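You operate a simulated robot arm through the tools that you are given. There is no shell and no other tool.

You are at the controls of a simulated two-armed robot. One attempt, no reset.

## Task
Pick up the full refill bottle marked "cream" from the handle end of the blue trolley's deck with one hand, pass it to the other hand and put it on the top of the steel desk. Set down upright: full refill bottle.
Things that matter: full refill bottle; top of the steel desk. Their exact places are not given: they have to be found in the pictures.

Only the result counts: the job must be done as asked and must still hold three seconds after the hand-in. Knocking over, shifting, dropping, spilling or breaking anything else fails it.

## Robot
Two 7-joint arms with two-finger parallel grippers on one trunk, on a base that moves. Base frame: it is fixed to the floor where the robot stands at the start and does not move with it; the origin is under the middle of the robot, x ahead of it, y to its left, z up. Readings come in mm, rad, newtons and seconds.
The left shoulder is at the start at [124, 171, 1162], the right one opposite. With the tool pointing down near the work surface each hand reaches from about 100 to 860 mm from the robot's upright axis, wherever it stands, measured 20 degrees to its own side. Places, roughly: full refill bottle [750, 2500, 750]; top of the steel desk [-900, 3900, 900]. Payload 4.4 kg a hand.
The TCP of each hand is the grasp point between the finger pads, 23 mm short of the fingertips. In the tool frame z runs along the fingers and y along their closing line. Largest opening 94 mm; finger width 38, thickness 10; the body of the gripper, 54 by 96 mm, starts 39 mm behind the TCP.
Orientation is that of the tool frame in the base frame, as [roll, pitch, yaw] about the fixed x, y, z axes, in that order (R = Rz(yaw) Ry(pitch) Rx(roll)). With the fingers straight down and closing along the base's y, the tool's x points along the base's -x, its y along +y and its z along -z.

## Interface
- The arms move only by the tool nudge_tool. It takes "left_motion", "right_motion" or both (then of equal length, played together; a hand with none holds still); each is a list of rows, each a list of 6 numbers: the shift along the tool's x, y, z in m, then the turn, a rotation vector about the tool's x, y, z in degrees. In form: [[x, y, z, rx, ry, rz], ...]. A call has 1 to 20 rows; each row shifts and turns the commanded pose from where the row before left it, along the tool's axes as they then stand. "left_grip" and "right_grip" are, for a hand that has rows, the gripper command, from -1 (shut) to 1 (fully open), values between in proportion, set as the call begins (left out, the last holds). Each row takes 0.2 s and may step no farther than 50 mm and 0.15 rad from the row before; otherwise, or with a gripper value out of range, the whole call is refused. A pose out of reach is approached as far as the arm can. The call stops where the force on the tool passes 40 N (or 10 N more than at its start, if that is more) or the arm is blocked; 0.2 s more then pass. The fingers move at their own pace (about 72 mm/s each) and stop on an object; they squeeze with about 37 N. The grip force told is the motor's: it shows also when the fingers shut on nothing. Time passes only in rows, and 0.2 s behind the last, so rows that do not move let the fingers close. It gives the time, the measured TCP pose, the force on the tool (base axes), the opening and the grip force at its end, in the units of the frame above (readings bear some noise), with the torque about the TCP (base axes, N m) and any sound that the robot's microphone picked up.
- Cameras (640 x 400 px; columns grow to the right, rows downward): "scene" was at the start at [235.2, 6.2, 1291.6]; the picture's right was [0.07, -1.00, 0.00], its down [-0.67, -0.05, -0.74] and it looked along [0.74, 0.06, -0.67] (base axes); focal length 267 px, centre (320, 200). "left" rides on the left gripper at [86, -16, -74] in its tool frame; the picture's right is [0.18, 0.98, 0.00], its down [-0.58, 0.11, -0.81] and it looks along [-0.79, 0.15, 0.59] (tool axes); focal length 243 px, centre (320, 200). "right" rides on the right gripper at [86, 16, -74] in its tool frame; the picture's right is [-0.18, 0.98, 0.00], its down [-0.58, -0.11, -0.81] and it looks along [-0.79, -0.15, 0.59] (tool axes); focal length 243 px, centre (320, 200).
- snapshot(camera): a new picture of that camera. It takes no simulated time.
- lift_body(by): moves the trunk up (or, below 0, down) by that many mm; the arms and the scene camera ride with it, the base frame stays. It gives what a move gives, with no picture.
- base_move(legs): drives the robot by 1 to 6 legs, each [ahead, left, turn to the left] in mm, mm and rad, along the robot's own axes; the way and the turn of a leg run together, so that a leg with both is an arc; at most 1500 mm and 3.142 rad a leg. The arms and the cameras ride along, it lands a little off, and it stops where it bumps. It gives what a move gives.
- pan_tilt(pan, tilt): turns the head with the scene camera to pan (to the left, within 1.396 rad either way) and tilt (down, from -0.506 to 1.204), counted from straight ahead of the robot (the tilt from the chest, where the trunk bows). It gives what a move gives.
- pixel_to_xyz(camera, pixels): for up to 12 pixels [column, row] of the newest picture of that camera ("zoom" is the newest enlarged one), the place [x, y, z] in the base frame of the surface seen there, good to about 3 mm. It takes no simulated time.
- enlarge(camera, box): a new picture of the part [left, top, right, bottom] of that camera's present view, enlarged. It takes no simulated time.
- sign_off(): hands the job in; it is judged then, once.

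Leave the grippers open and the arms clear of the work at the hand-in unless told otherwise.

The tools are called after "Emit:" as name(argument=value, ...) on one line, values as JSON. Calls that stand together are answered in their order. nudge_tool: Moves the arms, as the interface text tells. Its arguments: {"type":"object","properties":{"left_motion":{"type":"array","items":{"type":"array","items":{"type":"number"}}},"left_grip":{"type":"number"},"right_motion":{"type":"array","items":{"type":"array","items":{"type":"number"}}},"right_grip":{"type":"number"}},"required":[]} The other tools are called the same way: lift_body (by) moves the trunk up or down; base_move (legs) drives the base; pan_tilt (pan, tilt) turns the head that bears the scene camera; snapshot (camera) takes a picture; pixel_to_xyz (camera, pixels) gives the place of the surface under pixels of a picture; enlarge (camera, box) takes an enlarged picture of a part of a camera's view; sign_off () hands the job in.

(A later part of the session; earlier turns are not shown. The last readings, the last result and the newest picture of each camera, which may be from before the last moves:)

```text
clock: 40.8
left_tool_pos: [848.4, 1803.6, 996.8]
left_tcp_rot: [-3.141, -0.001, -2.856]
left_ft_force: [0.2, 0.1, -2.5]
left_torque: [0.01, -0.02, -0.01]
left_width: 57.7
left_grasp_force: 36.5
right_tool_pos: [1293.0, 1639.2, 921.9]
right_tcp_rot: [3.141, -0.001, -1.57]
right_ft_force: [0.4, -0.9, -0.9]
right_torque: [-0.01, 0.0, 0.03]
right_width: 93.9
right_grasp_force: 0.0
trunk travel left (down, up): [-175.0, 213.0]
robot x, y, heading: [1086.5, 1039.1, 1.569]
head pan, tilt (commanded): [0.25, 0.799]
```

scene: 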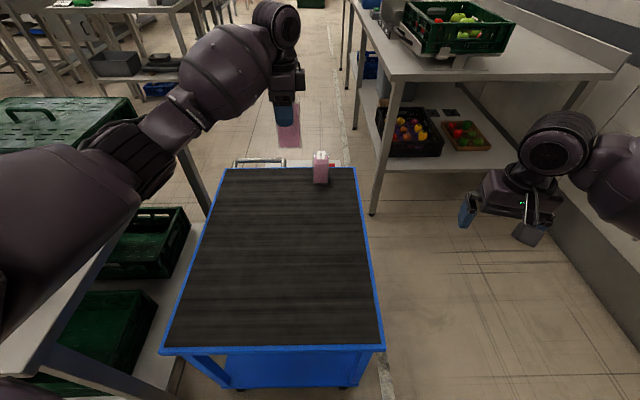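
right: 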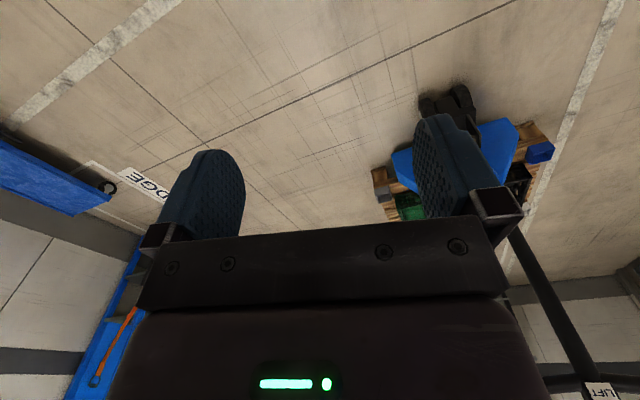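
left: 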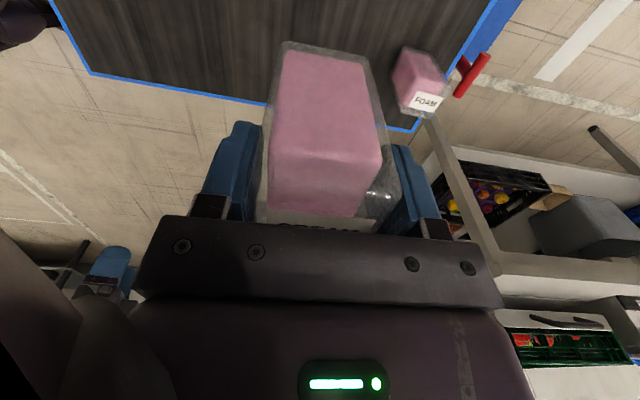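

I'm now at (1086,1039). I'll turn the left hand 31° so its camera faces away from where the right hand will come in, then bring the bottle to about 500 mm ahead and 60 mm left of centre.

Emit:
nudge_tool(left_motion=[[0, 0, 0, 0, 0, 7.75], [0, 0, 0, 0, 0, 7.75], [0, 0, 0, 0, 0, 7.75], [0, 0, 0, 0, 0, 7.75], [-0.0299, -0.0264, 0, 0, 0, 0], [-0.0299, -0.0264, 0, 0, 0, 0], [-0.0299, -0.0264, 0, 0, 0, 0], [-0.0299, -0.0264, 0, 0, 0, 0], [-0.0299, -0.0264, 0, 0, 0, 0], [-0.0299, -0.0264, 0, 0, 0, 0], [-0.0299, -0.0264, 0, 0, 0, 0], [-0.0299, -0.0264, 0, 0, 0, 0], [0, 0, 0, 0, 0, 0]])

Emit:
pan_tilt(pan=0.0, tilt=0.75)

Emit:
snapshot(camera="scene")

```text
clock: 43.6
left_tool_pos: [1028.1, 1539.1, 995.6]
left_tcp_rot: [3.141, 0.0, 2.885]
left_ft_force: [0.2, -0.2, -3.2]
left_torque: [0.02, 0.03, -0.02]
left_width: 57.6
left_grasp_force: 37.2
right_tool_pos: [1294.4, 1639.9, 920.4]
right_tcp_rot: [-3.141, -0.001, -1.57]
right_ft_force: [-1.1, 0.3, -1.0]
right_torque: [-0.01, 0.01, -0.03]
right_width: 94.0
right_grasp_force: 0.0
trunk travel left (down, up): [-175.0, 213.0]
robot x, y, heading: [1080.8, 1036.8, 1.574]
head pan, tilt (commanded): [0.25, 0.799]
```

```text
clock: 44.3
left_tool_pos: [1027.2, 1539.1, 995.6]
left_tcp_rot: [-3.14, -0.001, 2.886]
left_ft_force: [0.0, -0.3, -3.0]
left_torque: [0.01, 0.0, 0.05]
left_width: 57.9
left_grasp_force: 36.9
right_tool_pos: [1293.7, 1640.0, 921.6]
right_tcp_rot: [3.142, 0.001, -1.57]
right_ft_force: [-0.2, 1.4, 0.3]
right_torque: [-0.02, 0.0, 0.03]
right_width: 93.9
right_grasp_force: 0.1
trunk travel left (down, up): [-175.0, 213.0]
robot x, y, heading: [1081.5, 1039.4, 1.573]
head pan, tilt (commanded): [0.0, 0.75]
```

```text
taken
```

scene: 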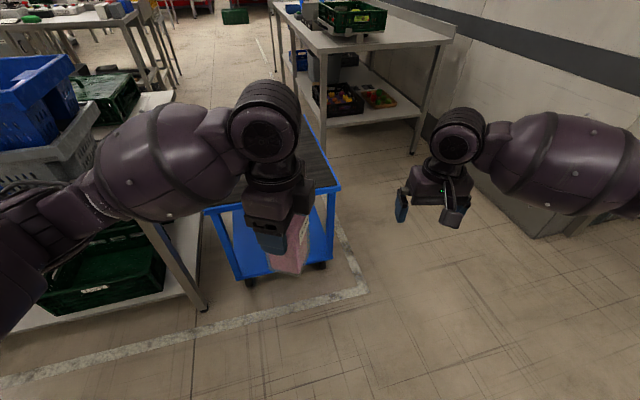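

The bottle is held clear in front. Next I'll turn the right hand about its vertical axis by about 104° in steps. That puts its camera on top once the hand is pitched level.

Emit:
nudge_tool(right_motion=[[0, 0, 0, 0, 0, 8.0], [0, 0, 0, 0, 0, 8.0], [0, 0, 0, 0, 0, 8.0], [0, 0, 0, 0, 0, 8.0], [0, 0, 0, 0, 0, 8.0], [0, 0, 0, 0, 0, 8.0], [0, 0, 0, 0, 0, 8.0], [0, 0, 0, 0, 0, 8.0], [0, 0, 0, 0, 0, 8.0], [0, 0, 0, 0, 0, 8.0], [0, 0, 0, 0, 0, 8.0], [0, 0, 0, 0, 0, 8.0], [0, 0, 0, 0, 0, 8.0], [0, 0, 0, 0, 0, 0]], right_grip=1)

Emit:
snapshot(camera="scene")

```text
clock: 47.3
left_tool_pos: [1027.2, 1539.4, 996.6]
left_tcp_rot: [-3.141, 0.001, 2.885]
left_ft_force: [-0.2, -0.5, -2.5]
left_torque: [0.01, -0.01, 0.0]
left_width: 57.8
left_grasp_force: 37.2
right_tool_pos: [1292.8, 1640.6, 921.7]
right_tcp_rot: [3.141, 0.001, 2.895]
right_ft_force: [-0.1, 0.8, -0.5]
right_torque: [0.01, 0.01, 0.0]
right_width: 94.1
right_grasp_force: 0.1
trunk travel left (down, up): [-175.0, 213.0]
robot x, y, heading: [1085.1, 1040.4, 1.57]
head pan, tilt (commanded): [0.0, 0.75]
```

```text
taken
```

scene: 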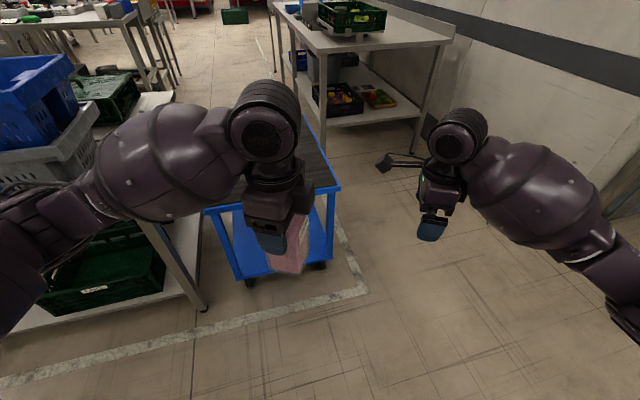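

The right hand is at yaw 2.895, matching the left hand's axis, and its camera bracket now points left. I'll pitch the hand up by 75° about its own y so the fingers point left and 15° down.

Emit:
nudge_tool(right_motion=[[0, 0, 0, 0, 7.5, 0], [0, 0, 0, 0, 7.5, 0], [0, 0, 0, 0, 7.5, 0], [0, 0, 0, 0, 7.5, 0], [0, 0, 0, 0, 7.5, 0], [0, 0, 0, 0, 7.5, 0], [0, 0, 0, 0, 7.5, 0], [0, 0, 0, 0, 7.5, 0], [0, 0, 0, 0, 7.5, 0], [0, 0, 0, 0, 7.5, 0], [0, 0, 0, 0, 0, 0]], right_grip=1)

Emit:
snapshot(camera="scene")

Emit:
snapshot(camera="right")

```text
clock: 49.7
left_tool_pos: [1028.0, 1540.5, 995.5]
left_tcp_rot: [-3.141, -0.002, 2.887]
left_ft_force: [0.6, 0.7, -2.1]
left_torque: [-0.03, 0.0, 0.02]
left_width: 57.7
left_grasp_force: 36.8
right_tool_pos: [1292.6, 1639.8, 921.4]
right_tcp_rot: [3.14, -1.311, 2.899]
right_ft_force: [0.3, 0.2, 0.5]
right_torque: [-0.01, 0.01, 0.0]
right_width: 94.0
right_grasp_force: 0.1
trunk travel left (down, up): [-175.0, 213.0]
robot x, y, heading: [1083.9, 1037.9, 1.569]
head pan, tilt (commanded): [0.0, 0.75]
```

```text
taken
```

scene: 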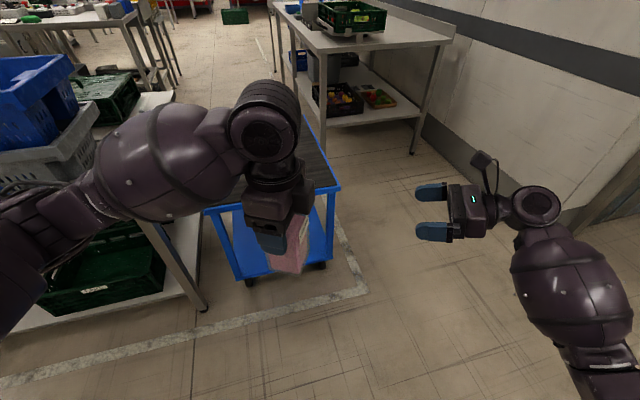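

```text
taken
```

right: 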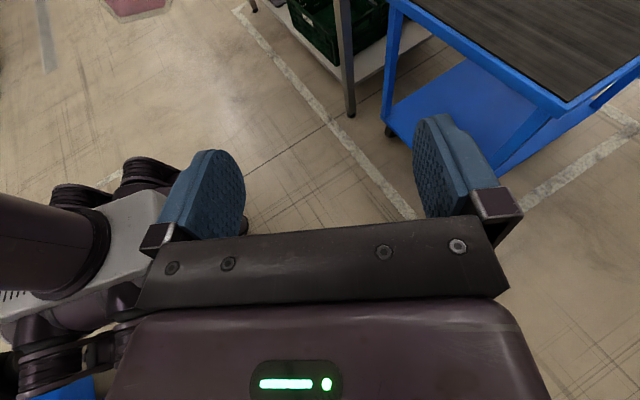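

The right hand points left, tilted about 15° down, with its camera on top. Part of my own base shows in the right picture at about (140,200), so I'll measure its extent and the bottle in the scene view.

Emit:
pixel_to_xyz(camera="right", pixels=[[140, 170], [70, 195], [130, 215], [80, 230], [120, 165], [170, 170], [60, 310]])

Emit:
enlarge(camera="scene", box=[220, 160, 340, 280])

```text
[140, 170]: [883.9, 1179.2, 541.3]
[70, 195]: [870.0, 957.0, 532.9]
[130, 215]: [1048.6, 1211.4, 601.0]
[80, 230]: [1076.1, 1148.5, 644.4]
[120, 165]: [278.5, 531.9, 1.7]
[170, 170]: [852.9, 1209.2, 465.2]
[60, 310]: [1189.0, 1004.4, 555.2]
```

```text
3.33 times, centred on (280, 220) of scene
```

zoom: 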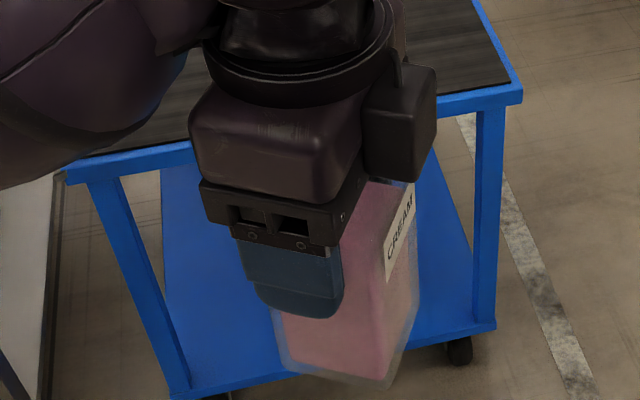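

My base reaches about 230 mm sideways, which is useful to know. A black box shows on the right side of the left gripper at zoom (400,115), so I'll measure it and the bottle to check handover clearance.

Emit:
pixel_to_xyz(camera="zoom", pixels=[[400, 115], [380, 150], [425, 90], [395, 60], [270, 130], [330, 190], [360, 250], [400, 240], [390, 370], [285, 365], [340, 375], [290, 290]])

Emit:
snapshot(camera="left")

```text
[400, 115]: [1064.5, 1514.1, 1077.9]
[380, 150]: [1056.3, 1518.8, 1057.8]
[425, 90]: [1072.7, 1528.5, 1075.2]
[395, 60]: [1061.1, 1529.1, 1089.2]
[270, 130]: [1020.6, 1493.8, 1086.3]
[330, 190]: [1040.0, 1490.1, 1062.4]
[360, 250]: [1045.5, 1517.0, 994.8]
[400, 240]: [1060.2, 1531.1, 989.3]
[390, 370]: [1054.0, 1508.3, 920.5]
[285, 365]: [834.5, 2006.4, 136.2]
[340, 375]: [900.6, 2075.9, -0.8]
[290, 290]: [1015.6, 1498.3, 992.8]
```

```text
taken
```

left: 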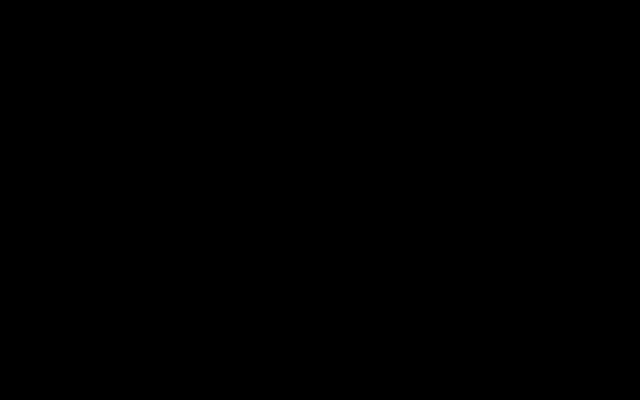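

The left wrist camera view is black because its own arm covers it. A small box on the left wrist hangs about 145 mm above the bottle's bottom. I'll measure the right hand's camera box to make sure the two won't touch during the handover.

Emit:
enlarge(camera="scene", box=[400, 130, 580, 260])

Emit:
pixel_to_xyz(camera="scene", pixels=[[473, 155], [483, 163], [493, 163], [485, 153], [490, 185], [470, 200], [540, 205], [515, 205], [425, 192], [425, 231], [470, 225], [500, 215]])

```text
3.08 times, centred on (490, 195) of scene
```

zoom: 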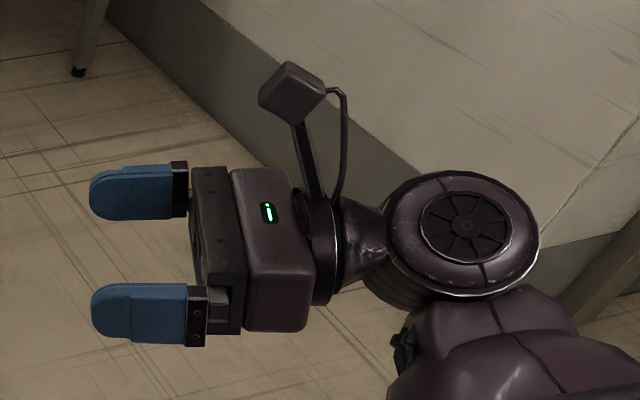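

```text
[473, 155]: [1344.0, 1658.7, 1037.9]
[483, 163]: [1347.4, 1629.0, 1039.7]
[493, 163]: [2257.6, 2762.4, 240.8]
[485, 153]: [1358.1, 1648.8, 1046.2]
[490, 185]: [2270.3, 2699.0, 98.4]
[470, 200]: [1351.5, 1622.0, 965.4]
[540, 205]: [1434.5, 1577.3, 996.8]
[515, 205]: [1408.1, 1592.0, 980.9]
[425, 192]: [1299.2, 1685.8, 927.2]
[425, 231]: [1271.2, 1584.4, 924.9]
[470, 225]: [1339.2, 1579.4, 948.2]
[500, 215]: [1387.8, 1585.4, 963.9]
```

The right camera box and the left wrist box would only clear by about 10 mm with the 15° tilt, so I'll flatten the right hand to about 7° below level. I'll also align its yaw and move it to a standoff about 130 mm to the right of the bottle.

Emit:
nudge_tool(right_motion=[[0, 0, 0, -0.75, 4.0, 0], [0, 0, 0, 0, 4.0, 0], [0.00564, -0.03276, 0.01728, 0, 0, 0], [0.00564, -0.03276, 0.01728, 0, 0, 0], [0.00564, -0.03276, 0.01728, 0, 0, 0], [0.00564, -0.03276, 0.01728, 0, 0, 0], [0.00564, -0.03276, 0.01728, 0, 0, 0], [0, 0, 0, 0, 0, 0], [0, 0, 0, 0, 0, 0]], right_grip=1)

Emit:
snapshot(camera="scene")

Emit:
snapshot(camera="right")

```text
clock: 51.7
left_tool_pos: [1028.7, 1539.3, 995.8]
left_tcp_rot: [-3.141, 0.001, 2.885]
left_ft_force: [0.6, -0.9, -3.3]
left_torque: [-0.02, -0.01, 0.02]
left_width: 57.6
left_grasp_force: 36.6
right_tool_pos: [1165.5, 1504.3, 938.3]
right_tcp_rot: [3.116, -1.449, 2.909]
right_ft_force: [-0.2, 0.0, -0.2]
right_torque: [0.01, -0.01, -0.01]
right_width: 93.9
right_grasp_force: 0.1
trunk travel left (down, up): [-175.0, 213.0]
robot x, y, heading: [1087.9, 1039.8, 1.568]
head pan, tilt (commanded): [0.0, 0.75]
```

```text
taken
```

scene: 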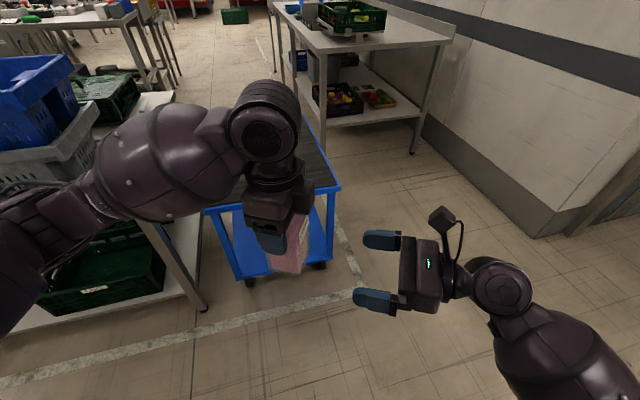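

```text
taken
```

right: 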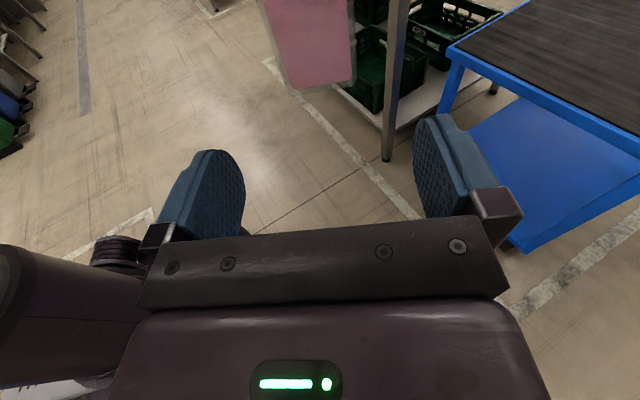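

The right hand is at standoff with the right orientation: fingers pointing left, 7° down. I'll measure the bottle's lower part from the right camera to verify alignment before closing in.

Emit:
enlarge(camera="right", box=[230, 0, 400, 106])

Emit:
pixel_to_xyz(camera="right", pixels=[[310, 40], [280, 40], [345, 40], [290, 78], [348, 75], [320, 82], [315, 86], [270, 5], [348, 5], [354, 40]])

```text
3.76 times, centred on (315, 53) of right
```

zoom: 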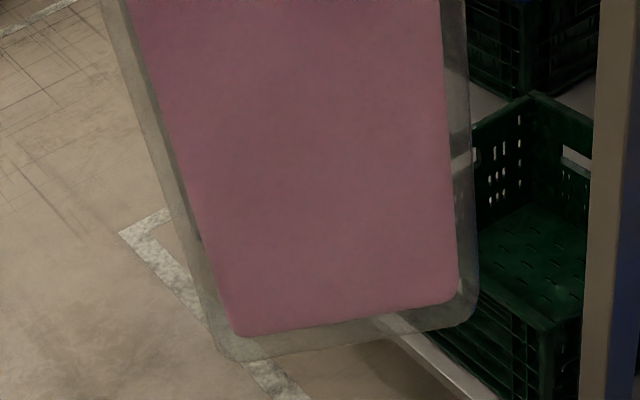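

```text
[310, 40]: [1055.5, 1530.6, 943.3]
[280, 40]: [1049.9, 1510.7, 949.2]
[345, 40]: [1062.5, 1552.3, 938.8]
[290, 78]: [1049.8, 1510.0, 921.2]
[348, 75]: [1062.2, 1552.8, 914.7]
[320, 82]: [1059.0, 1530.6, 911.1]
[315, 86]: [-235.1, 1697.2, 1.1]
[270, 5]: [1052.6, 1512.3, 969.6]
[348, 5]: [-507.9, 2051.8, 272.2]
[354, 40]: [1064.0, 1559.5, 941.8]
```

The bottle's lateral centre (1748.6 along the closing axis) matches the right hand (1749.9), and its bottom is at z≈904. I'll advance 70 mm level first, then check.

Emit:
nudge_tool(right_motion=[[0.00284, -0.0008, 0.0232, 0, 0, 0], [0.00284, 0, 0.0232, 0, 0, 0], [0.00284, 0, 0.0232, 0, 0, 0], [0, 0, 0, 0, 0, 0]], right_grip=1)

Emit:
snapshot(camera="right")

Emit:
enlarge(camera="scene", box=[200, 120, 480, 320])

```text
clock: 52.7
left_tool_pos: [1028.3, 1539.6, 994.6]
left_tcp_rot: [3.14, 0.0, 2.885]
left_ft_force: [0.1, 0.6, -2.5]
left_torque: [-0.02, 0.0, -0.01]
left_width: 57.7
left_grasp_force: 37.1
right_tool_pos: [1097.8, 1519.0, 936.5]
right_tcp_rot: [3.117, -1.449, 2.907]
right_ft_force: [0.3, 0.4, -0.6]
right_torque: [-0.01, 0.01, 0.02]
right_width: 93.8
right_grasp_force: 0.0
trunk travel left (down, up): [-175.0, 213.0]
robot x, y, heading: [1081.6, 1037.5, 1.571]
head pan, tilt (commanded): [0.0, 0.75]
```

```text
taken
```

right: 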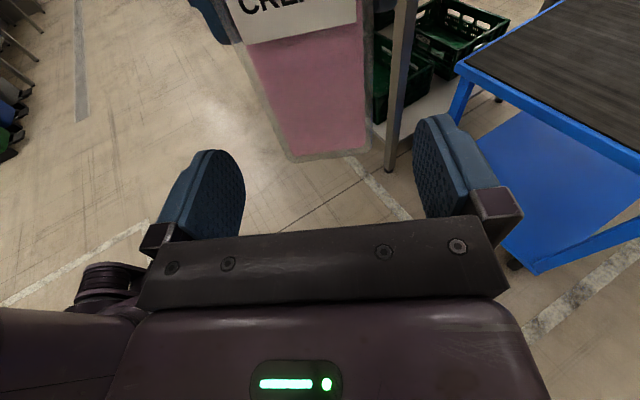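

```text
2.00 times, centred on (340, 220) of scene
```

zoom: 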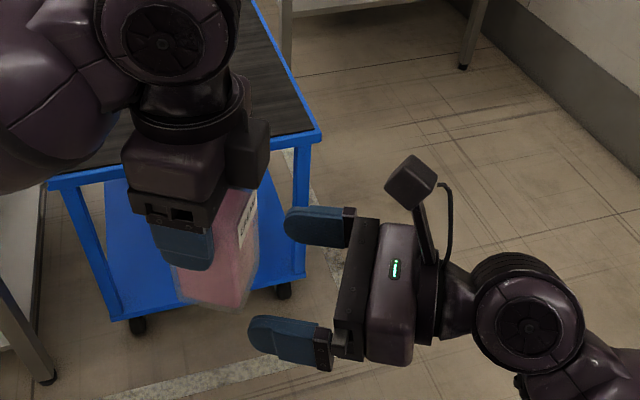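

The bottle is centred between the fingers in the right camera view (about column 330). I'll advance the remaining 64 mm with a 1.5 mm lateral correction.

Emit:
nudge_tool(right_motion=[[0.0031, 0.0015, 0.0213, 0, 0, 0], [0.0031, 0, 0.0213, 0, 0, 0], [0.0031, 0, 0.0213, 0, 0, 0], [0, 0, 0, 0, 0, 0], [0, 0, 0, 0, 0, 0]], right_grip=1)

Emit:
snapshot(camera="right")

Emit:
enlarge(camera="scene", box=[200, 120, 480, 320])

```text
clock: 53.9
left_tool_pos: [1027.3, 1540.1, 994.6]
left_tcp_rot: [3.141, 0.0, 2.886]
left_ft_force: [-0.8, 0.2, -2.9]
left_torque: [-0.01, 0.0, 0.02]
left_width: 57.7
left_grasp_force: 37.5
right_tool_pos: [1034.5, 1537.4, 939.7]
right_tcp_rot: [3.118, -1.448, 2.908]
right_ft_force: [0.4, -0.5, 0.3]
right_torque: [0.0, -0.05, -0.02]
right_width: 94.2
right_grasp_force: 0.1
trunk travel left (down, up): [-175.0, 213.0]
robot x, y, heading: [1083.2, 1039.9, 1.57]
head pan, tilt (commanded): [0.0, 0.75]
```

```text
taken
```

right: 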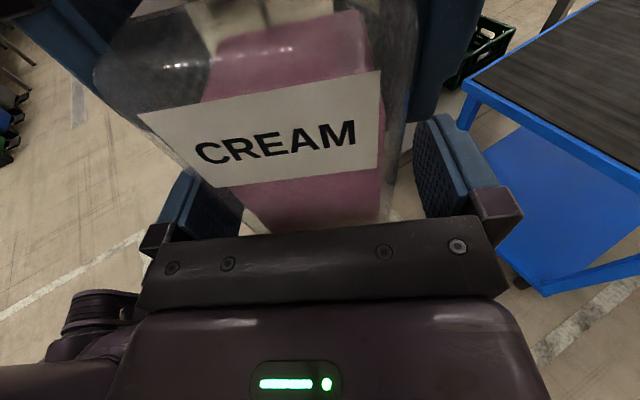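

```text
2.00 times, centred on (340, 220) of scene
```

zoom: 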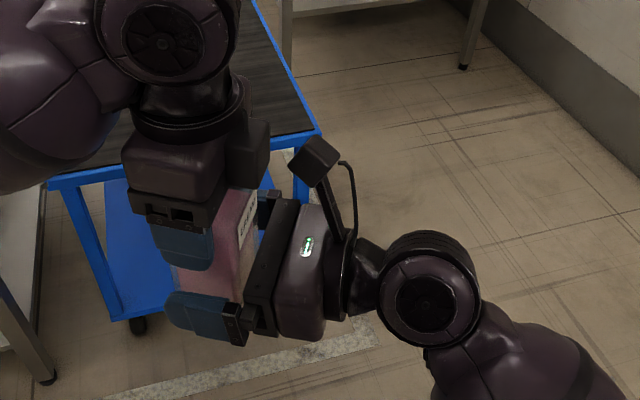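

Both hands are aligned within about 1 mm, the right fingers straddle the lower half, and no forces show. I'll close the right gripper while the left holds.

Emit:
nudge_tool(right_motion=[[0, 0, 0, 0, 0, 0], [0, 0, 0, 0, 0, 0], [0, 0, 0, 0, 0, 0], [0, 0, 0, 0, 0, 0], [0, 0, 0, 0, 0, 0]], right_grip=-1)

Emit:
snapshot(camera="right")

```text
clock: 55.1
left_tool_pos: [1028.1, 1539.4, 995.7]
left_tcp_rot: [-3.141, 0.001, 2.885]
left_ft_force: [0.5, 0.6, -4.4]
left_torque: [0.65, -0.07, -0.36]
left_width: 57.7
left_grasp_force: 36.8
right_tool_pos: [1035.1, 1536.4, 938.6]
right_tcp_rot: [3.121, -1.448, 2.902]
right_ft_force: [-0.7, -0.8, 2.1]
right_torque: [-0.66, 0.04, 0.38]
right_width: 57.8
right_grasp_force: 37.1
trunk travel left (down, up): [-175.0, 213.0]
robot x, y, heading: [1082.1, 1038.7, 1.574]
head pan, tilt (commanded): [0.0, 0.75]
```

```text
taken
```

right: 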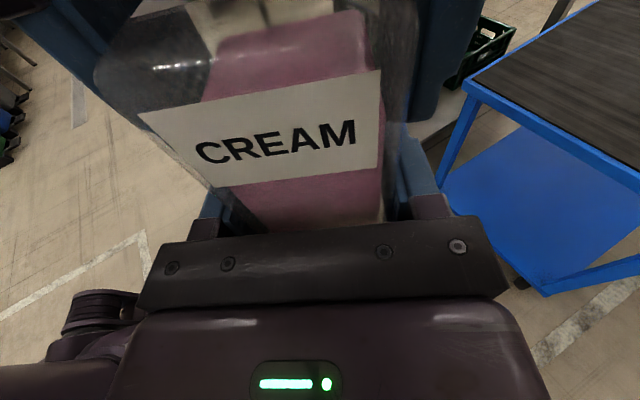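

Both hands now grip the bottle at 57.8 mm and 37 N each. I'll open the left hand while the right holds.

Emit:
nudge_tool(left_motion=[[0, 0, 0, 0, 0, 0], [0, 0, 0, 0, 0, 0], [0, 0, 0, 0, 0, 0], [0, 0, 0, 0, 0, 0]], left_grip=1)

Emit:
snapshot(camera="right")

Emit:
enlarge(camera="scene", box=[200, 120, 480, 320])

```text
clock: 56.1
left_tool_pos: [1028.0, 1539.0, 994.8]
left_tcp_rot: [-3.141, 0.0, 2.885]
left_ft_force: [-0.7, 0.0, 0.1]
left_torque: [-0.01, 0.0, -0.02]
left_width: 94.1
left_grasp_force: 0.1
right_tool_pos: [1035.3, 1538.4, 940.1]
right_tcp_rot: [3.117, -1.449, 2.907]
right_ft_force: [-0.9, -0.3, -0.1]
right_torque: [0.02, 0.01, -0.03]
right_width: 58.1
right_grasp_force: 37.0
trunk travel left (down, up): [-175.0, 213.0]
robot x, y, heading: [1084.7, 1039.2, 1.567]
head pan, tilt (commanded): [0.0, 0.75]
```

```text
taken
```

right: 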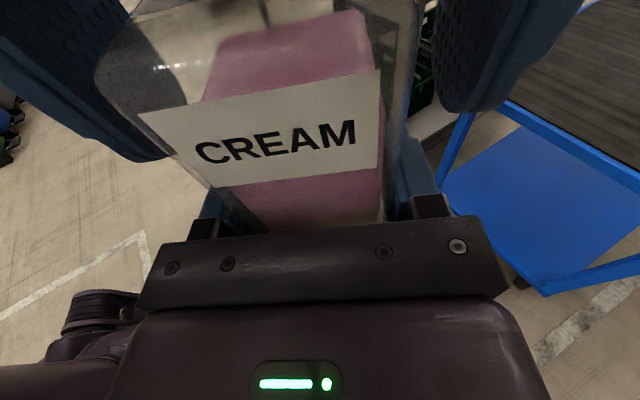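

```text
2.00 times, centred on (340, 220) of scene
```

zoom: 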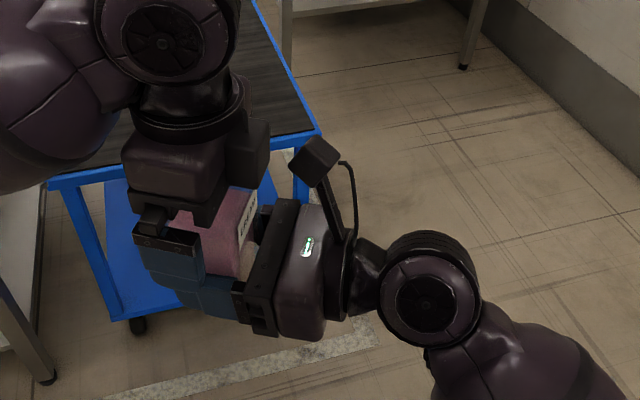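

The left hand is open and the right holds at 58.1 mm and 37 N. I'll raise the left hand straight up off the bottle, gently at first.

Emit:
nudge_tool(left_motion=[[0, 0, -0.01, 0, 0, 0], [0, 0, -0.02, 0, 0, 0], [0, 0, -0.03, 0, 0, 0], [0, 0, -0.03, 0, 0, 0], [0, 0, -0.03, 0, 0, 0], [0, 0, -0.02, 0, 0, 0]], left_grip=1)

Emit:
snapshot(camera="scene")

Emit:
snapshot(camera="right")

```text
clock: 57.5
left_tool_pos: [1025.0, 1540.5, 1135.6]
left_tcp_rot: [-3.14, 0.0, 2.885]
left_ft_force: [0.0, 0.0, 0.4]
left_torque: [-0.01, -0.05, 0.0]
left_width: 94.0
left_grasp_force: 0.1
right_tool_pos: [1035.4, 1537.9, 939.0]
right_tcp_rot: [3.115, -1.449, 2.91]
right_ft_force: [-0.6, -0.5, -1.1]
right_torque: [0.03, -0.02, 0.01]
right_width: 57.9
right_grasp_force: 37.5
trunk travel left (down, up): [-175.0, 213.0]
robot x, y, heading: [1085.7, 1037.4, 1.563]
head pan, tilt (commanded): [0.0, 0.75]
```

```text
taken
```

scene: 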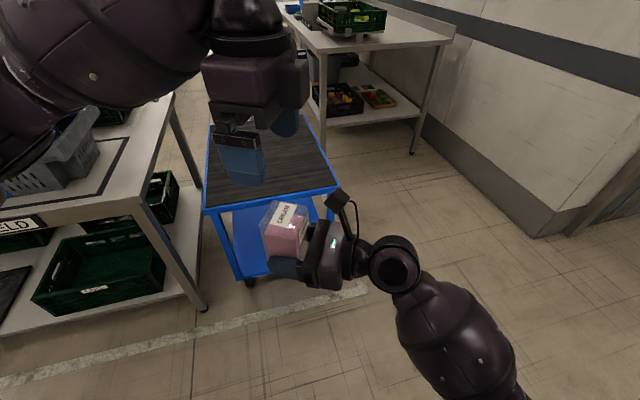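

```text
taken
```

right: 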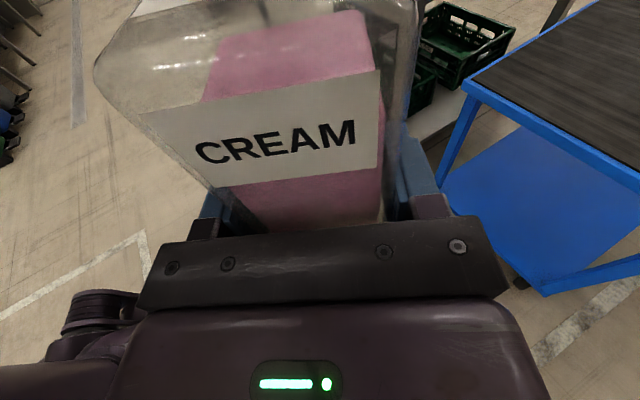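

The handover worked: the right hand alone holds the bottle, which is upright and clear of the left hand. I'll move the left hand back to a neutral pose on the left, undoing its yaw.

Emit:
nudge_tool(left_motion=[[0.0325, 0.0167, 0, 0, 0, 0], [0.0325, 0.0167, 0, 0, 0, 0], [0.0325, 0.0167, 0, 0, 0, 0], [0.0325, 0.0167, 0, 0, 0, 0], [0.0325, 0.0167, 0, 0, 0, 0], [0, 0, 0, 0, 0, -8.1], [0, 0, 0, 0, 0, -8.1], [0, 0, 0, 0, 0, -8.1], [0, 0, 0, 0, 0, -8.1], [0, 0, 0, 0, 0, -8.1], [0, 0, 0, 0, 0, -8.1], [0, 0, 0, 0, 0, -8.1], [0, 0, 0, 0, 0, -8.1], [0, 0, 0, 0, 0, -8.1], [0, 0, 0, 0, 0, -8.1], [0, 0, 0, 0, 0, -8.1], [0, 0, 0, 0, 0, -8.1], [0, 0, 0, 0, 0, -8.1], [0, 0, 0.04, 0, 0, 0], [0, 0, 0.04, 0, 0, 0]], left_grip=1)

Emit:
pan_tilt(pan=1.0, tilt=0.4)

Emit:
snapshot(camera="scene")

```text
clock: 61.7
left_tool_pos: [889.4, 1661.9, 1055.7]
left_tcp_rot: [3.141, 0.0, -1.561]
left_ft_force: [1.0, 0.7, 0.1]
left_torque: [0.0, 0.01, -0.01]
left_width: 93.9
left_grasp_force: 0.1
right_tool_pos: [1034.8, 1538.0, 940.6]
right_tcp_rot: [3.124, -1.448, 2.902]
right_ft_force: [-0.8, -0.6, 0.7]
right_torque: [0.0, -0.03, 0.01]
right_width: 57.9
right_grasp_force: 37.3
trunk travel left (down, up): [-175.0, 213.0]
robot x, y, heading: [1085.1, 1036.2, 1.567]
head pan, tilt (commanded): [0.0, 0.75]
```

```text
clock: 63.0
left_tool_pos: [889.4, 1660.8, 1056.5]
left_tcp_rot: [-3.141, 0.0, -1.559]
left_ft_force: [-0.6, -0.7, -0.6]
left_torque: [0.0, 0.01, 0.02]
left_width: 94.3
left_grasp_force: 0.1
right_tool_pos: [1036.4, 1538.2, 939.9]
right_tcp_rot: [3.119, -1.447, 2.905]
right_ft_force: [-0.4, -0.7, 1.3]
right_torque: [0.02, -0.03, 0.01]
right_width: 57.8
right_grasp_force: 36.3
trunk travel left (down, up): [-175.0, 213.0]
robot x, y, heading: [1083.6, 1041.0, 1.572]
head pan, tilt (commanded): [1.0, 0.4]
```

```text
taken
```

scene: 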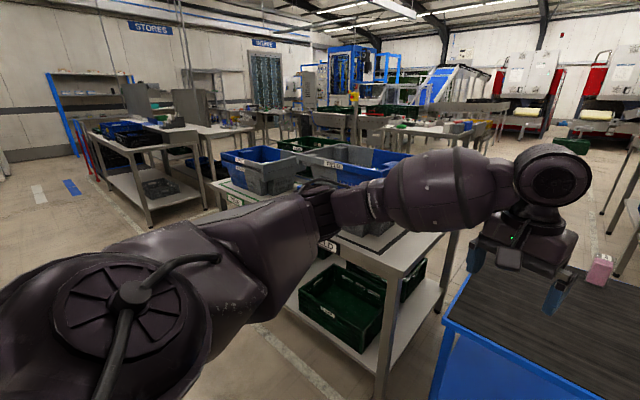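

The bottle is still held firmly. I'll measure floor obstacles to the left for the drive: the left table, the sorting table legs and the desk.

Emit:
pixel_to_xyz(camera="scene", pixels=[[150, 222], [105, 180], [232, 145], [200, 190], [170, 150], [190, 250], [283, 300], [60, 200], [250, 160], [215, 205], [330, 115], [95, 170]])

Emit:
enlarge(camera="scene", box=[60, 90, 300, 240])

```text
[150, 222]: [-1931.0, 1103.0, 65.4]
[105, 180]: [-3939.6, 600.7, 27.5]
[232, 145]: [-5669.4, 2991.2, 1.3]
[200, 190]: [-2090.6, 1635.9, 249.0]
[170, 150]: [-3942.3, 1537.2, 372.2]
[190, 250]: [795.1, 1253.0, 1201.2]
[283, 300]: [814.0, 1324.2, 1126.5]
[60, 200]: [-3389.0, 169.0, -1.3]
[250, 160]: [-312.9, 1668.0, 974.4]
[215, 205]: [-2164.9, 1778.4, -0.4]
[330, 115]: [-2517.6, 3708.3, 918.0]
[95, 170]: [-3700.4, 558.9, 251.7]
```

```text
2.67 times, centred on (180, 165) of scene
```

zoom: 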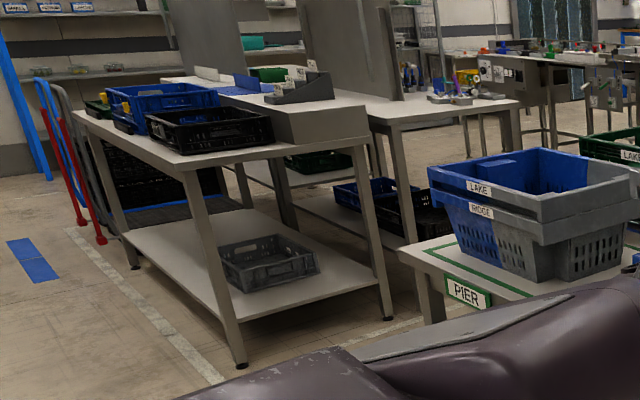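

The corridor left of the sorting table is about 1300 mm wide, between x≈-640 and the left table's leg at (-1931,1103). I'll raise the trunk 190 mm so the arms and bottle pass above the crates.

Emit:
lift_body(by=190)

Emit:
base_move(legs=[[-440, 784, 0]])

Emit:
snapshot(camera="right")

Emit:
snapshot(camera="scene")

```text
clock: 65.1
left_tool_pos: [889.5, 1662.3, 1244.7]
left_tcp_rot: [3.141, -0.003, -1.56]
left_ft_force: [-0.1, 0.9, 0.4]
left_torque: [0.0, 0.02, 0.0]
left_width: 94.0
left_grasp_force: 0.1
right_tool_pos: [1035.5, 1539.4, 1129.4]
right_tcp_rot: [3.122, -1.45, 2.904]
right_ft_force: [1.1, 0.6, -3.5]
right_torque: [-0.01, -0.01, 0.04]
right_width: 57.9
right_grasp_force: 36.7
trunk travel left (down, up): [-365.0, 23.0]
robot x, y, heading: [1080.3, 1039.9, 1.565]
head pan, tilt (commanded): [1.0, 0.4]
```

```text
clock: 72.4
left_tool_pos: [98.1, 1220.8, 1245.2]
left_tcp_rot: [3.141, 0.001, -1.567]
left_ft_force: [0.9, -0.1, 0.2]
left_torque: [0.01, -0.02, -0.02]
left_width: 94.0
left_grasp_force: 0.0
right_tool_pos: [243.6, 1099.2, 1129.6]
right_tcp_rot: [3.118, -1.447, 2.902]
right_ft_force: [0.7, 0.5, -3.1]
right_torque: [0.01, -0.03, 0.0]
right_width: 58.0
right_grasp_force: 37.1
trunk travel left (down, up): [-365.0, 23.0]
robot x, y, heading: [286.9, 596.2, 1.56]
head pan, tilt (commanded): [1.0, 0.4]
```

```text
taken
```

right: 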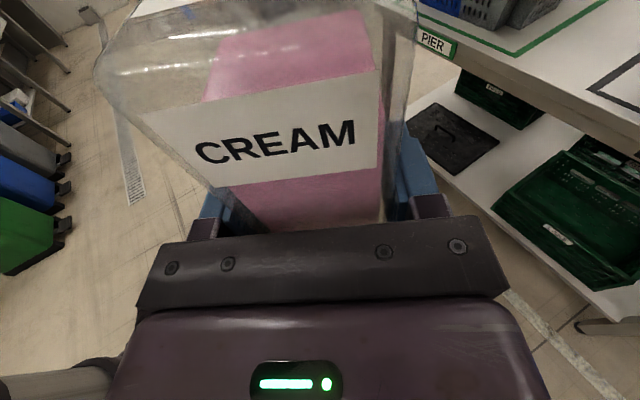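

```text
taken
```

scene: 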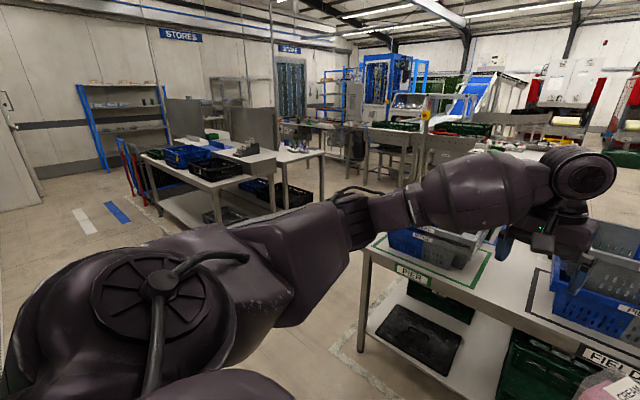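

The right camera shows bins at its left edge, around (35,190). I'll locate them and other obstacles before strafing left.

Emit:
pixel_to_xyz(camera="right", pixels=[[65, 230], [65, 190], [60, 160], [65, 70], [10, 270], [135, 190], [95, 15]])

Emit:
pixel_to_xyz(camera="scene", pixels=[[357, 350], [365, 250], [205, 180], [275, 155], [325, 152], [245, 222], [275, 175], [100, 255], [155, 215], [350, 170], [400, 205], [298, 160]])

```text
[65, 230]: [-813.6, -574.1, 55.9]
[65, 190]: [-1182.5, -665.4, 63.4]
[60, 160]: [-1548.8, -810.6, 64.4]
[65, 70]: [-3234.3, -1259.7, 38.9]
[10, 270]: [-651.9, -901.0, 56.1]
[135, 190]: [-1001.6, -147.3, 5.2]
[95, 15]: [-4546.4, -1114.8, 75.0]
```

```text
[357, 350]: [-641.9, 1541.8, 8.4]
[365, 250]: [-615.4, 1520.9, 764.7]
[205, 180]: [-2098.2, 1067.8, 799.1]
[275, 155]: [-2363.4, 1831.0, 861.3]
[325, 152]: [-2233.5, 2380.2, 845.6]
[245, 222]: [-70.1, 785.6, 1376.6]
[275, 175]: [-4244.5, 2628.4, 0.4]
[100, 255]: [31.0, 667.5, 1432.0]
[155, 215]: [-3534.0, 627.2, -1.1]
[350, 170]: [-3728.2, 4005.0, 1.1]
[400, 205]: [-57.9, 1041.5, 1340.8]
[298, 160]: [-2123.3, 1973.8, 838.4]
```

The bins are well behind at y<-570, so the way left is free. I'll strafe left 1500 mm, then look up the corridor.

Emit:
base_move(legs=[[0, 1500, 0]])

Emit:
pan_tilt(pan=0.0, tilt=0.35)

Emit:
snapshot(camera="scene")

```text
clock: 85.9
left_tool_pos: [-1442.7, 1205.5, 1246.2]
left_tcp_rot: [-3.141, 0.0, -1.535]
left_ft_force: [0.3, 0.8, 0.3]
left_torque: [0.01, 0.0, 0.01]
left_width: 94.0
left_grasp_force: 0.1
right_tool_pos: [-1294.9, 1087.4, 1128.9]
right_tcp_rot: [3.118, -1.448, 2.931]
right_ft_force: [0.2, 0.7, -2.5]
right_torque: [-0.05, 0.01, -0.02]
right_width: 57.9
right_grasp_force: 37.2
trunk travel left (down, up): [-365.0, 23.0]
robot x, y, heading: [-1233.0, 588.9, 1.597]
head pan, tilt (commanded): [1.0, 0.4]
```

```text
clock: 87.2
left_tool_pos: [-1443.5, 1205.7, 1246.5]
left_tcp_rot: [-3.141, 0.0, -1.536]
left_ft_force: [-0.2, 0.5, -0.2]
left_torque: [0.01, 0.01, -0.01]
left_width: 94.1
left_grasp_force: 0.1
right_tool_pos: [-1295.5, 1086.4, 1129.5]
right_tcp_rot: [3.118, -1.449, 2.93]
right_ft_force: [-0.5, 0.4, -2.8]
right_torque: [-0.02, -0.04, 0.01]
right_width: 57.9
right_grasp_force: 37.2
trunk travel left (down, up): [-365.0, 23.0]
robot x, y, heading: [-1238.2, 588.8, 1.595]
head pan, tilt (commanded): [0.0, 0.351]
```

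```text
taken
```

scene: 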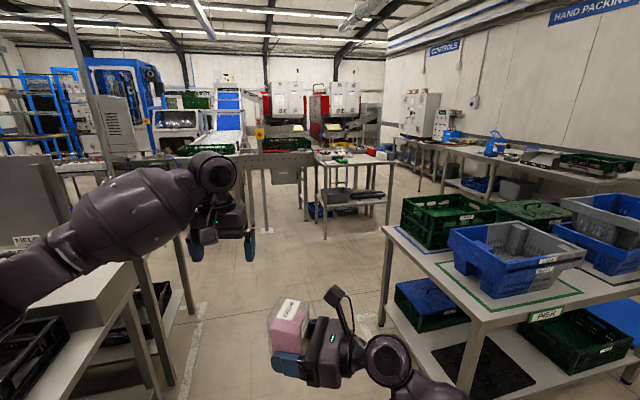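

The desk is at about (350,158) with a clear floor in front of it. I'll measure the corridor and desk legs.

Emit:
pixel_to_xyz(camera="scene", pixels=[[327, 238], [389, 213], [382, 324], [388, 232], [460, 385], [185, 305], [160, 390], [240, 240], [265, 230], [176, 380], [320, 165], [393, 160]])

Emit:
enlarge(camera="scene", box=[290, 120, 430, 250])

```text
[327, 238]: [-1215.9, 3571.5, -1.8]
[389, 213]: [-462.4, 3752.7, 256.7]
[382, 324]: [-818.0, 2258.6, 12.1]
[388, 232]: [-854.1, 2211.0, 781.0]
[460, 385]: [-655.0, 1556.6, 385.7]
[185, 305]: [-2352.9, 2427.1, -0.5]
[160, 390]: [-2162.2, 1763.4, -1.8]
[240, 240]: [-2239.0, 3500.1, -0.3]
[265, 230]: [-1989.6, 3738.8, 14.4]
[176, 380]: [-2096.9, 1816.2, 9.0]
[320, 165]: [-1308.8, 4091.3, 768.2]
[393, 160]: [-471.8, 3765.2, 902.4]
```

```text
3.08 times, centred on (360, 185) of scene
```

zoom: 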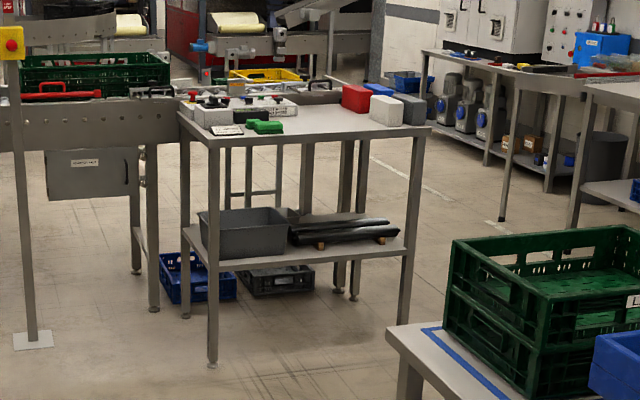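

The desk's front legs are at (-1216,3571) and (-462,3753), and the sorting table's back-left corner is near (-840,2250). I'll check the tall panel on the left table near (40,200) and my hand's surroundings.

Emit:
pixel_to_xyz(camera="scene", pixels=[[45, 190], [65, 220], [55, 160], [20, 160], [30, 240], [120, 285], [60, 320], [100, 110], [75, 100], [190, 180], [20, 280]])

```text
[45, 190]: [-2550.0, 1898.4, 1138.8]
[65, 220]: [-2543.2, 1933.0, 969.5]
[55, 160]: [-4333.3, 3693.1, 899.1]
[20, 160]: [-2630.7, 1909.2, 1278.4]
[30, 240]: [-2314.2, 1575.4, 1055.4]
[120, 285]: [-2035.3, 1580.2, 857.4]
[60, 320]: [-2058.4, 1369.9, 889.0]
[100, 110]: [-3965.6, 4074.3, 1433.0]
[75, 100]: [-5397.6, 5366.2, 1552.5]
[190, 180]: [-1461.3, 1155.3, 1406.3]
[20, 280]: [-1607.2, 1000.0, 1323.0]
```

The corridor centre is free and my arms reach about ±450 mm to the sides. I'll drive up the corridor in two legs to about (-1450, 2300).

Emit:
base_move(legs=[[1015, 137, 0], [700, 32, 0]])

Emit:
pan_tilt(pan=-0.35, tilt=0.5)

Emit:
snapshot(camera="scene")

```text
clock: 96.0
left_tool_pos: [-1641.2, 2927.6, 1246.3]
left_tcp_rot: [-3.141, 0.001, -1.546]
left_ft_force: [-0.5, -0.2, -0.7]
left_torque: [0.0, 0.0, 0.01]
left_width: 94.3
left_grasp_force: 0.0
right_tool_pos: [-1493.6, 2809.3, 1129.4]
right_tcp_rot: [3.122, -1.448, 2.917]
right_ft_force: [0.4, 0.3, -3.0]
right_torque: [0.01, 0.01, 0.01]
right_width: 57.6
right_grasp_force: 36.8
trunk travel left (down, up): [-365.0, 23.0]
robot x, y, heading: [-1436.3, 2309.1, 1.579]
head pan, tilt (commanded): [0.0, 0.351]
```

```text
clock: 96.8
left_tool_pos: [-1641.0, 2927.8, 1245.5]
left_tcp_rot: [3.139, 0.0, -1.548]
left_ft_force: [-0.2, -0.2, -0.8]
left_torque: [-0.02, 0.0, -0.01]
left_width: 93.8
left_grasp_force: 0.0
right_tool_pos: [-1494.2, 2807.6, 1129.4]
right_tcp_rot: [3.119, -1.449, 2.917]
right_ft_force: [-0.3, -0.3, -3.2]
right_torque: [-0.05, 0.02, 0.0]
right_width: 57.9
right_grasp_force: 37.1
trunk travel left (down, up): [-365.0, 23.0]
robot x, y, heading: [-1438.0, 2310.2, 1.586]
head pan, tilt (commanded): [-0.351, 0.499]
```

```text
taken
```

scene: 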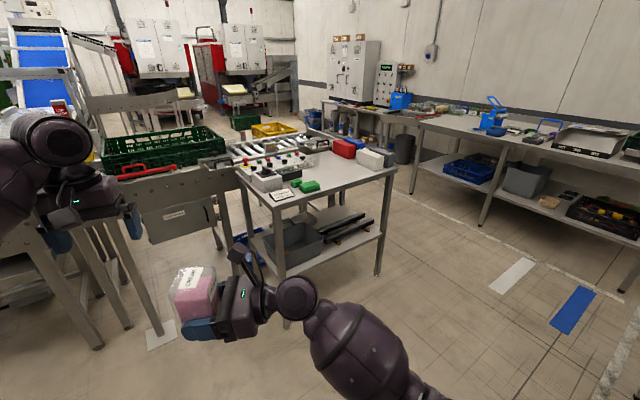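

The desk top is visible with a free area at front right of centre, around (345,180). I'll enlarge and measure it.

Emit:
enlarge(camera="scene", box=[220, 120, 420, 245])

Emit:
pixel_to_xyz(camera="scene", pixels=[[280, 206], [300, 201], [330, 193], [360, 183], [392, 174], [310, 187], [345, 178], [340, 165], [325, 172], [370, 168], [385, 168], [290, 185]])

```text
3.20 times, centred on (320, 182) of scene
```

zoom: 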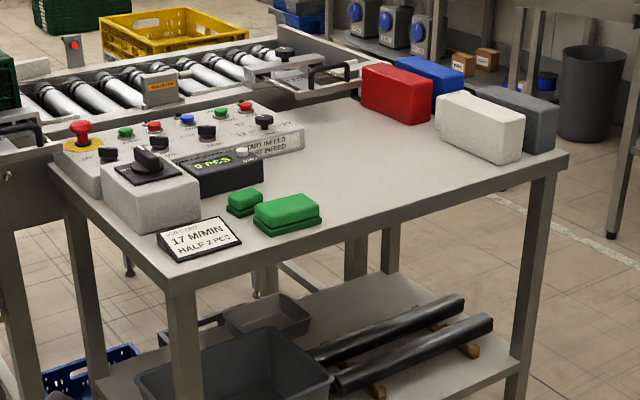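

```text
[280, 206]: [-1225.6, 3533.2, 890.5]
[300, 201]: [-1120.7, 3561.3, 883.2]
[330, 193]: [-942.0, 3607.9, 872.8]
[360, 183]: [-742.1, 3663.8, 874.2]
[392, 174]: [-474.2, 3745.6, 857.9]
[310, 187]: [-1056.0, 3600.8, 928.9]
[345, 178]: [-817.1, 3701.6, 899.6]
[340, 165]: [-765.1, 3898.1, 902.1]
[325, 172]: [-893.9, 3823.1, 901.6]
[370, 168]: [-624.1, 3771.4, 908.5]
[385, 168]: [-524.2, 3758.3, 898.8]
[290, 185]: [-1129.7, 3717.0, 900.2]
```

The desk top is at z≈900 and its front edge runs at about 0.265 rad. The free spot is near (-840, 3714), at least 180 mm from the green and white blocks. First I'll pull the left hand back out of the way.

Emit:
nudge_tool(left_motion=[[0.04, 0.008, 0, 0, 0, 0], [0.04, 0.008, 0, 0, 0, 0], [0.04, 0.008, 0, 0, 0, 0], [0.04, 0.008, 0, 0, 0, 0], [0.04, 0.008, 0, 0, 0, 0], [0.04, 0.008, 0, 0, 0, 0], [0, 0, 0, 0, 0, 0]], left_grip=1)

```text
clock: 98.4
left_tool_pos: [-1681.3, 2687.2, 1246.8]
left_tcp_rot: [3.14, -0.003, -1.545]
left_ft_force: [1.1, -0.1, 0.3]
left_torque: [-0.02, 0.02, 0.02]
left_width: 93.9
left_grasp_force: 0.1
right_tool_pos: [-1492.9, 2809.1, 1129.5]
right_tcp_rot: [3.124, -1.45, 2.912]
right_ft_force: [0.6, 0.2, -3.5]
right_torque: [0.02, 0.0, 0.0]
right_width: 57.8
right_grasp_force: 37.3
trunk travel left (down, up): [-365.0, 23.0]
robot x, y, heading: [-1438.8, 2307.1, 1.586]
head pan, tilt (commanded): [-0.351, 0.499]
```

The left hand is retracted. I'll move the right hand forward and right with the bottle, then turn it 40° clockwise about the vertical so it points more forward.

Emit:
nudge_tool(right_motion=[[-0.0016, 0.0352, -0.0131, 0, 0, 0], [-0.0016, 0.0352, -0.0131, 0, 0, 0], [-0.0016, 0.0352, -0.0131, 0, 0, 0], [-0.0016, 0.0352, -0.0131, 0, 0, 0], [0, 0, 0, -6.62, 0, 0.813], [0, 0, 0, -6.62, 0, 0.813], [0, 0, 0, -6.62, 0, 0.813], [0, 0, 0, -6.62, 0, 0.813], [0, 0, 0, -6.62, 0, 0.813], [0, 0, 0, -6.62, 0, 0.813], [0, 0, 0, 0, 0, 0]])

Emit:
snapshot(camera="scene")

Emit:
snapshot(camera="right")

```text
clock: 100.8
left_tool_pos: [-1681.5, 2685.6, 1247.3]
left_tcp_rot: [3.141, 0.003, -1.548]
left_ft_force: [-0.5, -0.2, -0.5]
left_torque: [0.02, -0.01, -0.03]
left_width: 94.2
left_grasp_force: 0.1
right_tool_pos: [-1408.7, 2931.1, 1128.8]
right_tcp_rot: [3.123, -1.45, 2.214]
right_ft_force: [0.5, -1.0, -3.4]
right_torque: [-0.01, 0.02, 0.03]
right_width: 58.0
right_grasp_force: 36.9
trunk travel left (down, up): [-365.0, 23.0]
robot x, y, heading: [-1436.6, 2308.4, 1.583]
head pan, tilt (commanded): [-0.351, 0.499]
```

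```text
taken
```

scene: 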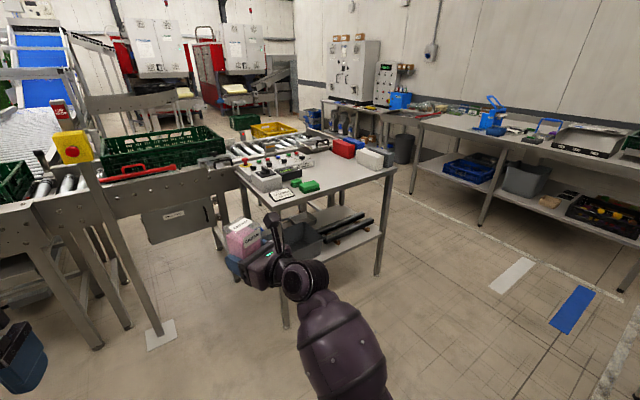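

```text
taken
```

right: 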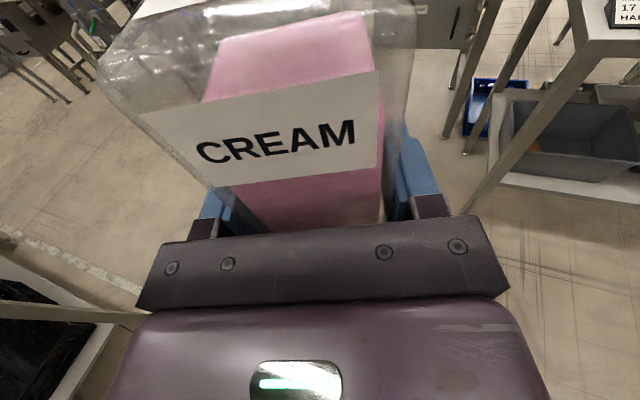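

The grip and the bottle are unchanged after the turn. I'll turn the base right by 0.357 rad so the hand points square into the desk, then drive to about 300 mm short of the final stance.

Emit:
base_move(legs=[[0, 0, -0.357], [640, -69, 0]])

Emit:
pan_tilt(pan=0.1, tilt=0.6)

Emit:
snapshot(camera="scene")

```text
clock: 105.4
left_tool_pos: [-1259.4, 3313.7, 1248.2]
left_tcp_rot: [-3.14, -0.001, -1.902]
left_ft_force: [0.5, 0.7, -0.5]
left_torque: [0.01, 0.0, 0.01]
left_width: 94.0
left_grasp_force: 0.1
right_tool_pos: [-918.8, 3448.9, 1129.4]
right_tcp_rot: [3.123, -1.45, 1.861]
right_ft_force: [-0.8, -0.8, -2.2]
right_torque: [0.0, -0.02, 0.03]
right_width: 57.8
right_grasp_force: 36.9
trunk travel left (down, up): [-365.0, 23.0]
robot x, y, heading: [-1161.3, 2878.4, 1.228]
head pan, tilt (commanded): [-0.351, 0.499]
```

```text
clock: 106.3
left_tool_pos: [-1259.7, 3313.3, 1247.2]
left_tcp_rot: [3.14, -0.001, -1.902]
left_ft_force: [-0.4, 0.2, 0.7]
left_torque: [0.02, -0.01, -0.01]
left_width: 94.0
left_grasp_force: 0.0
right_tool_pos: [-916.6, 3448.6, 1130.3]
right_tcp_rot: [3.123, -1.45, 1.865]
right_ft_force: [0.1, -0.7, -2.9]
right_torque: [-0.02, 0.01, -0.01]
right_width: 57.7
right_grasp_force: 37.2
trunk travel left (down, up): [-365.0, 23.0]
robot x, y, heading: [-1165.6, 2876.6, 1.228]
head pan, tilt (commanded): [0.099, 0.6]
```

```text
taken
```

scene: 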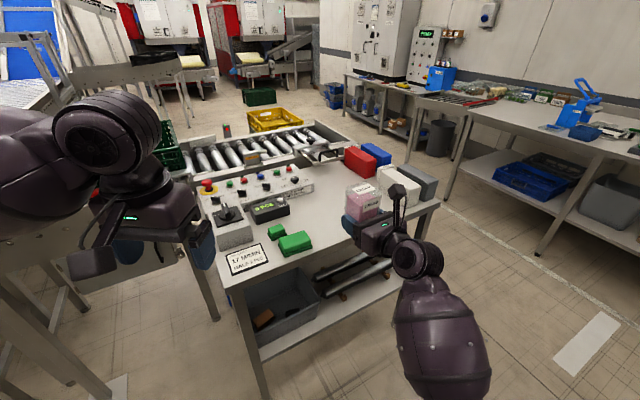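

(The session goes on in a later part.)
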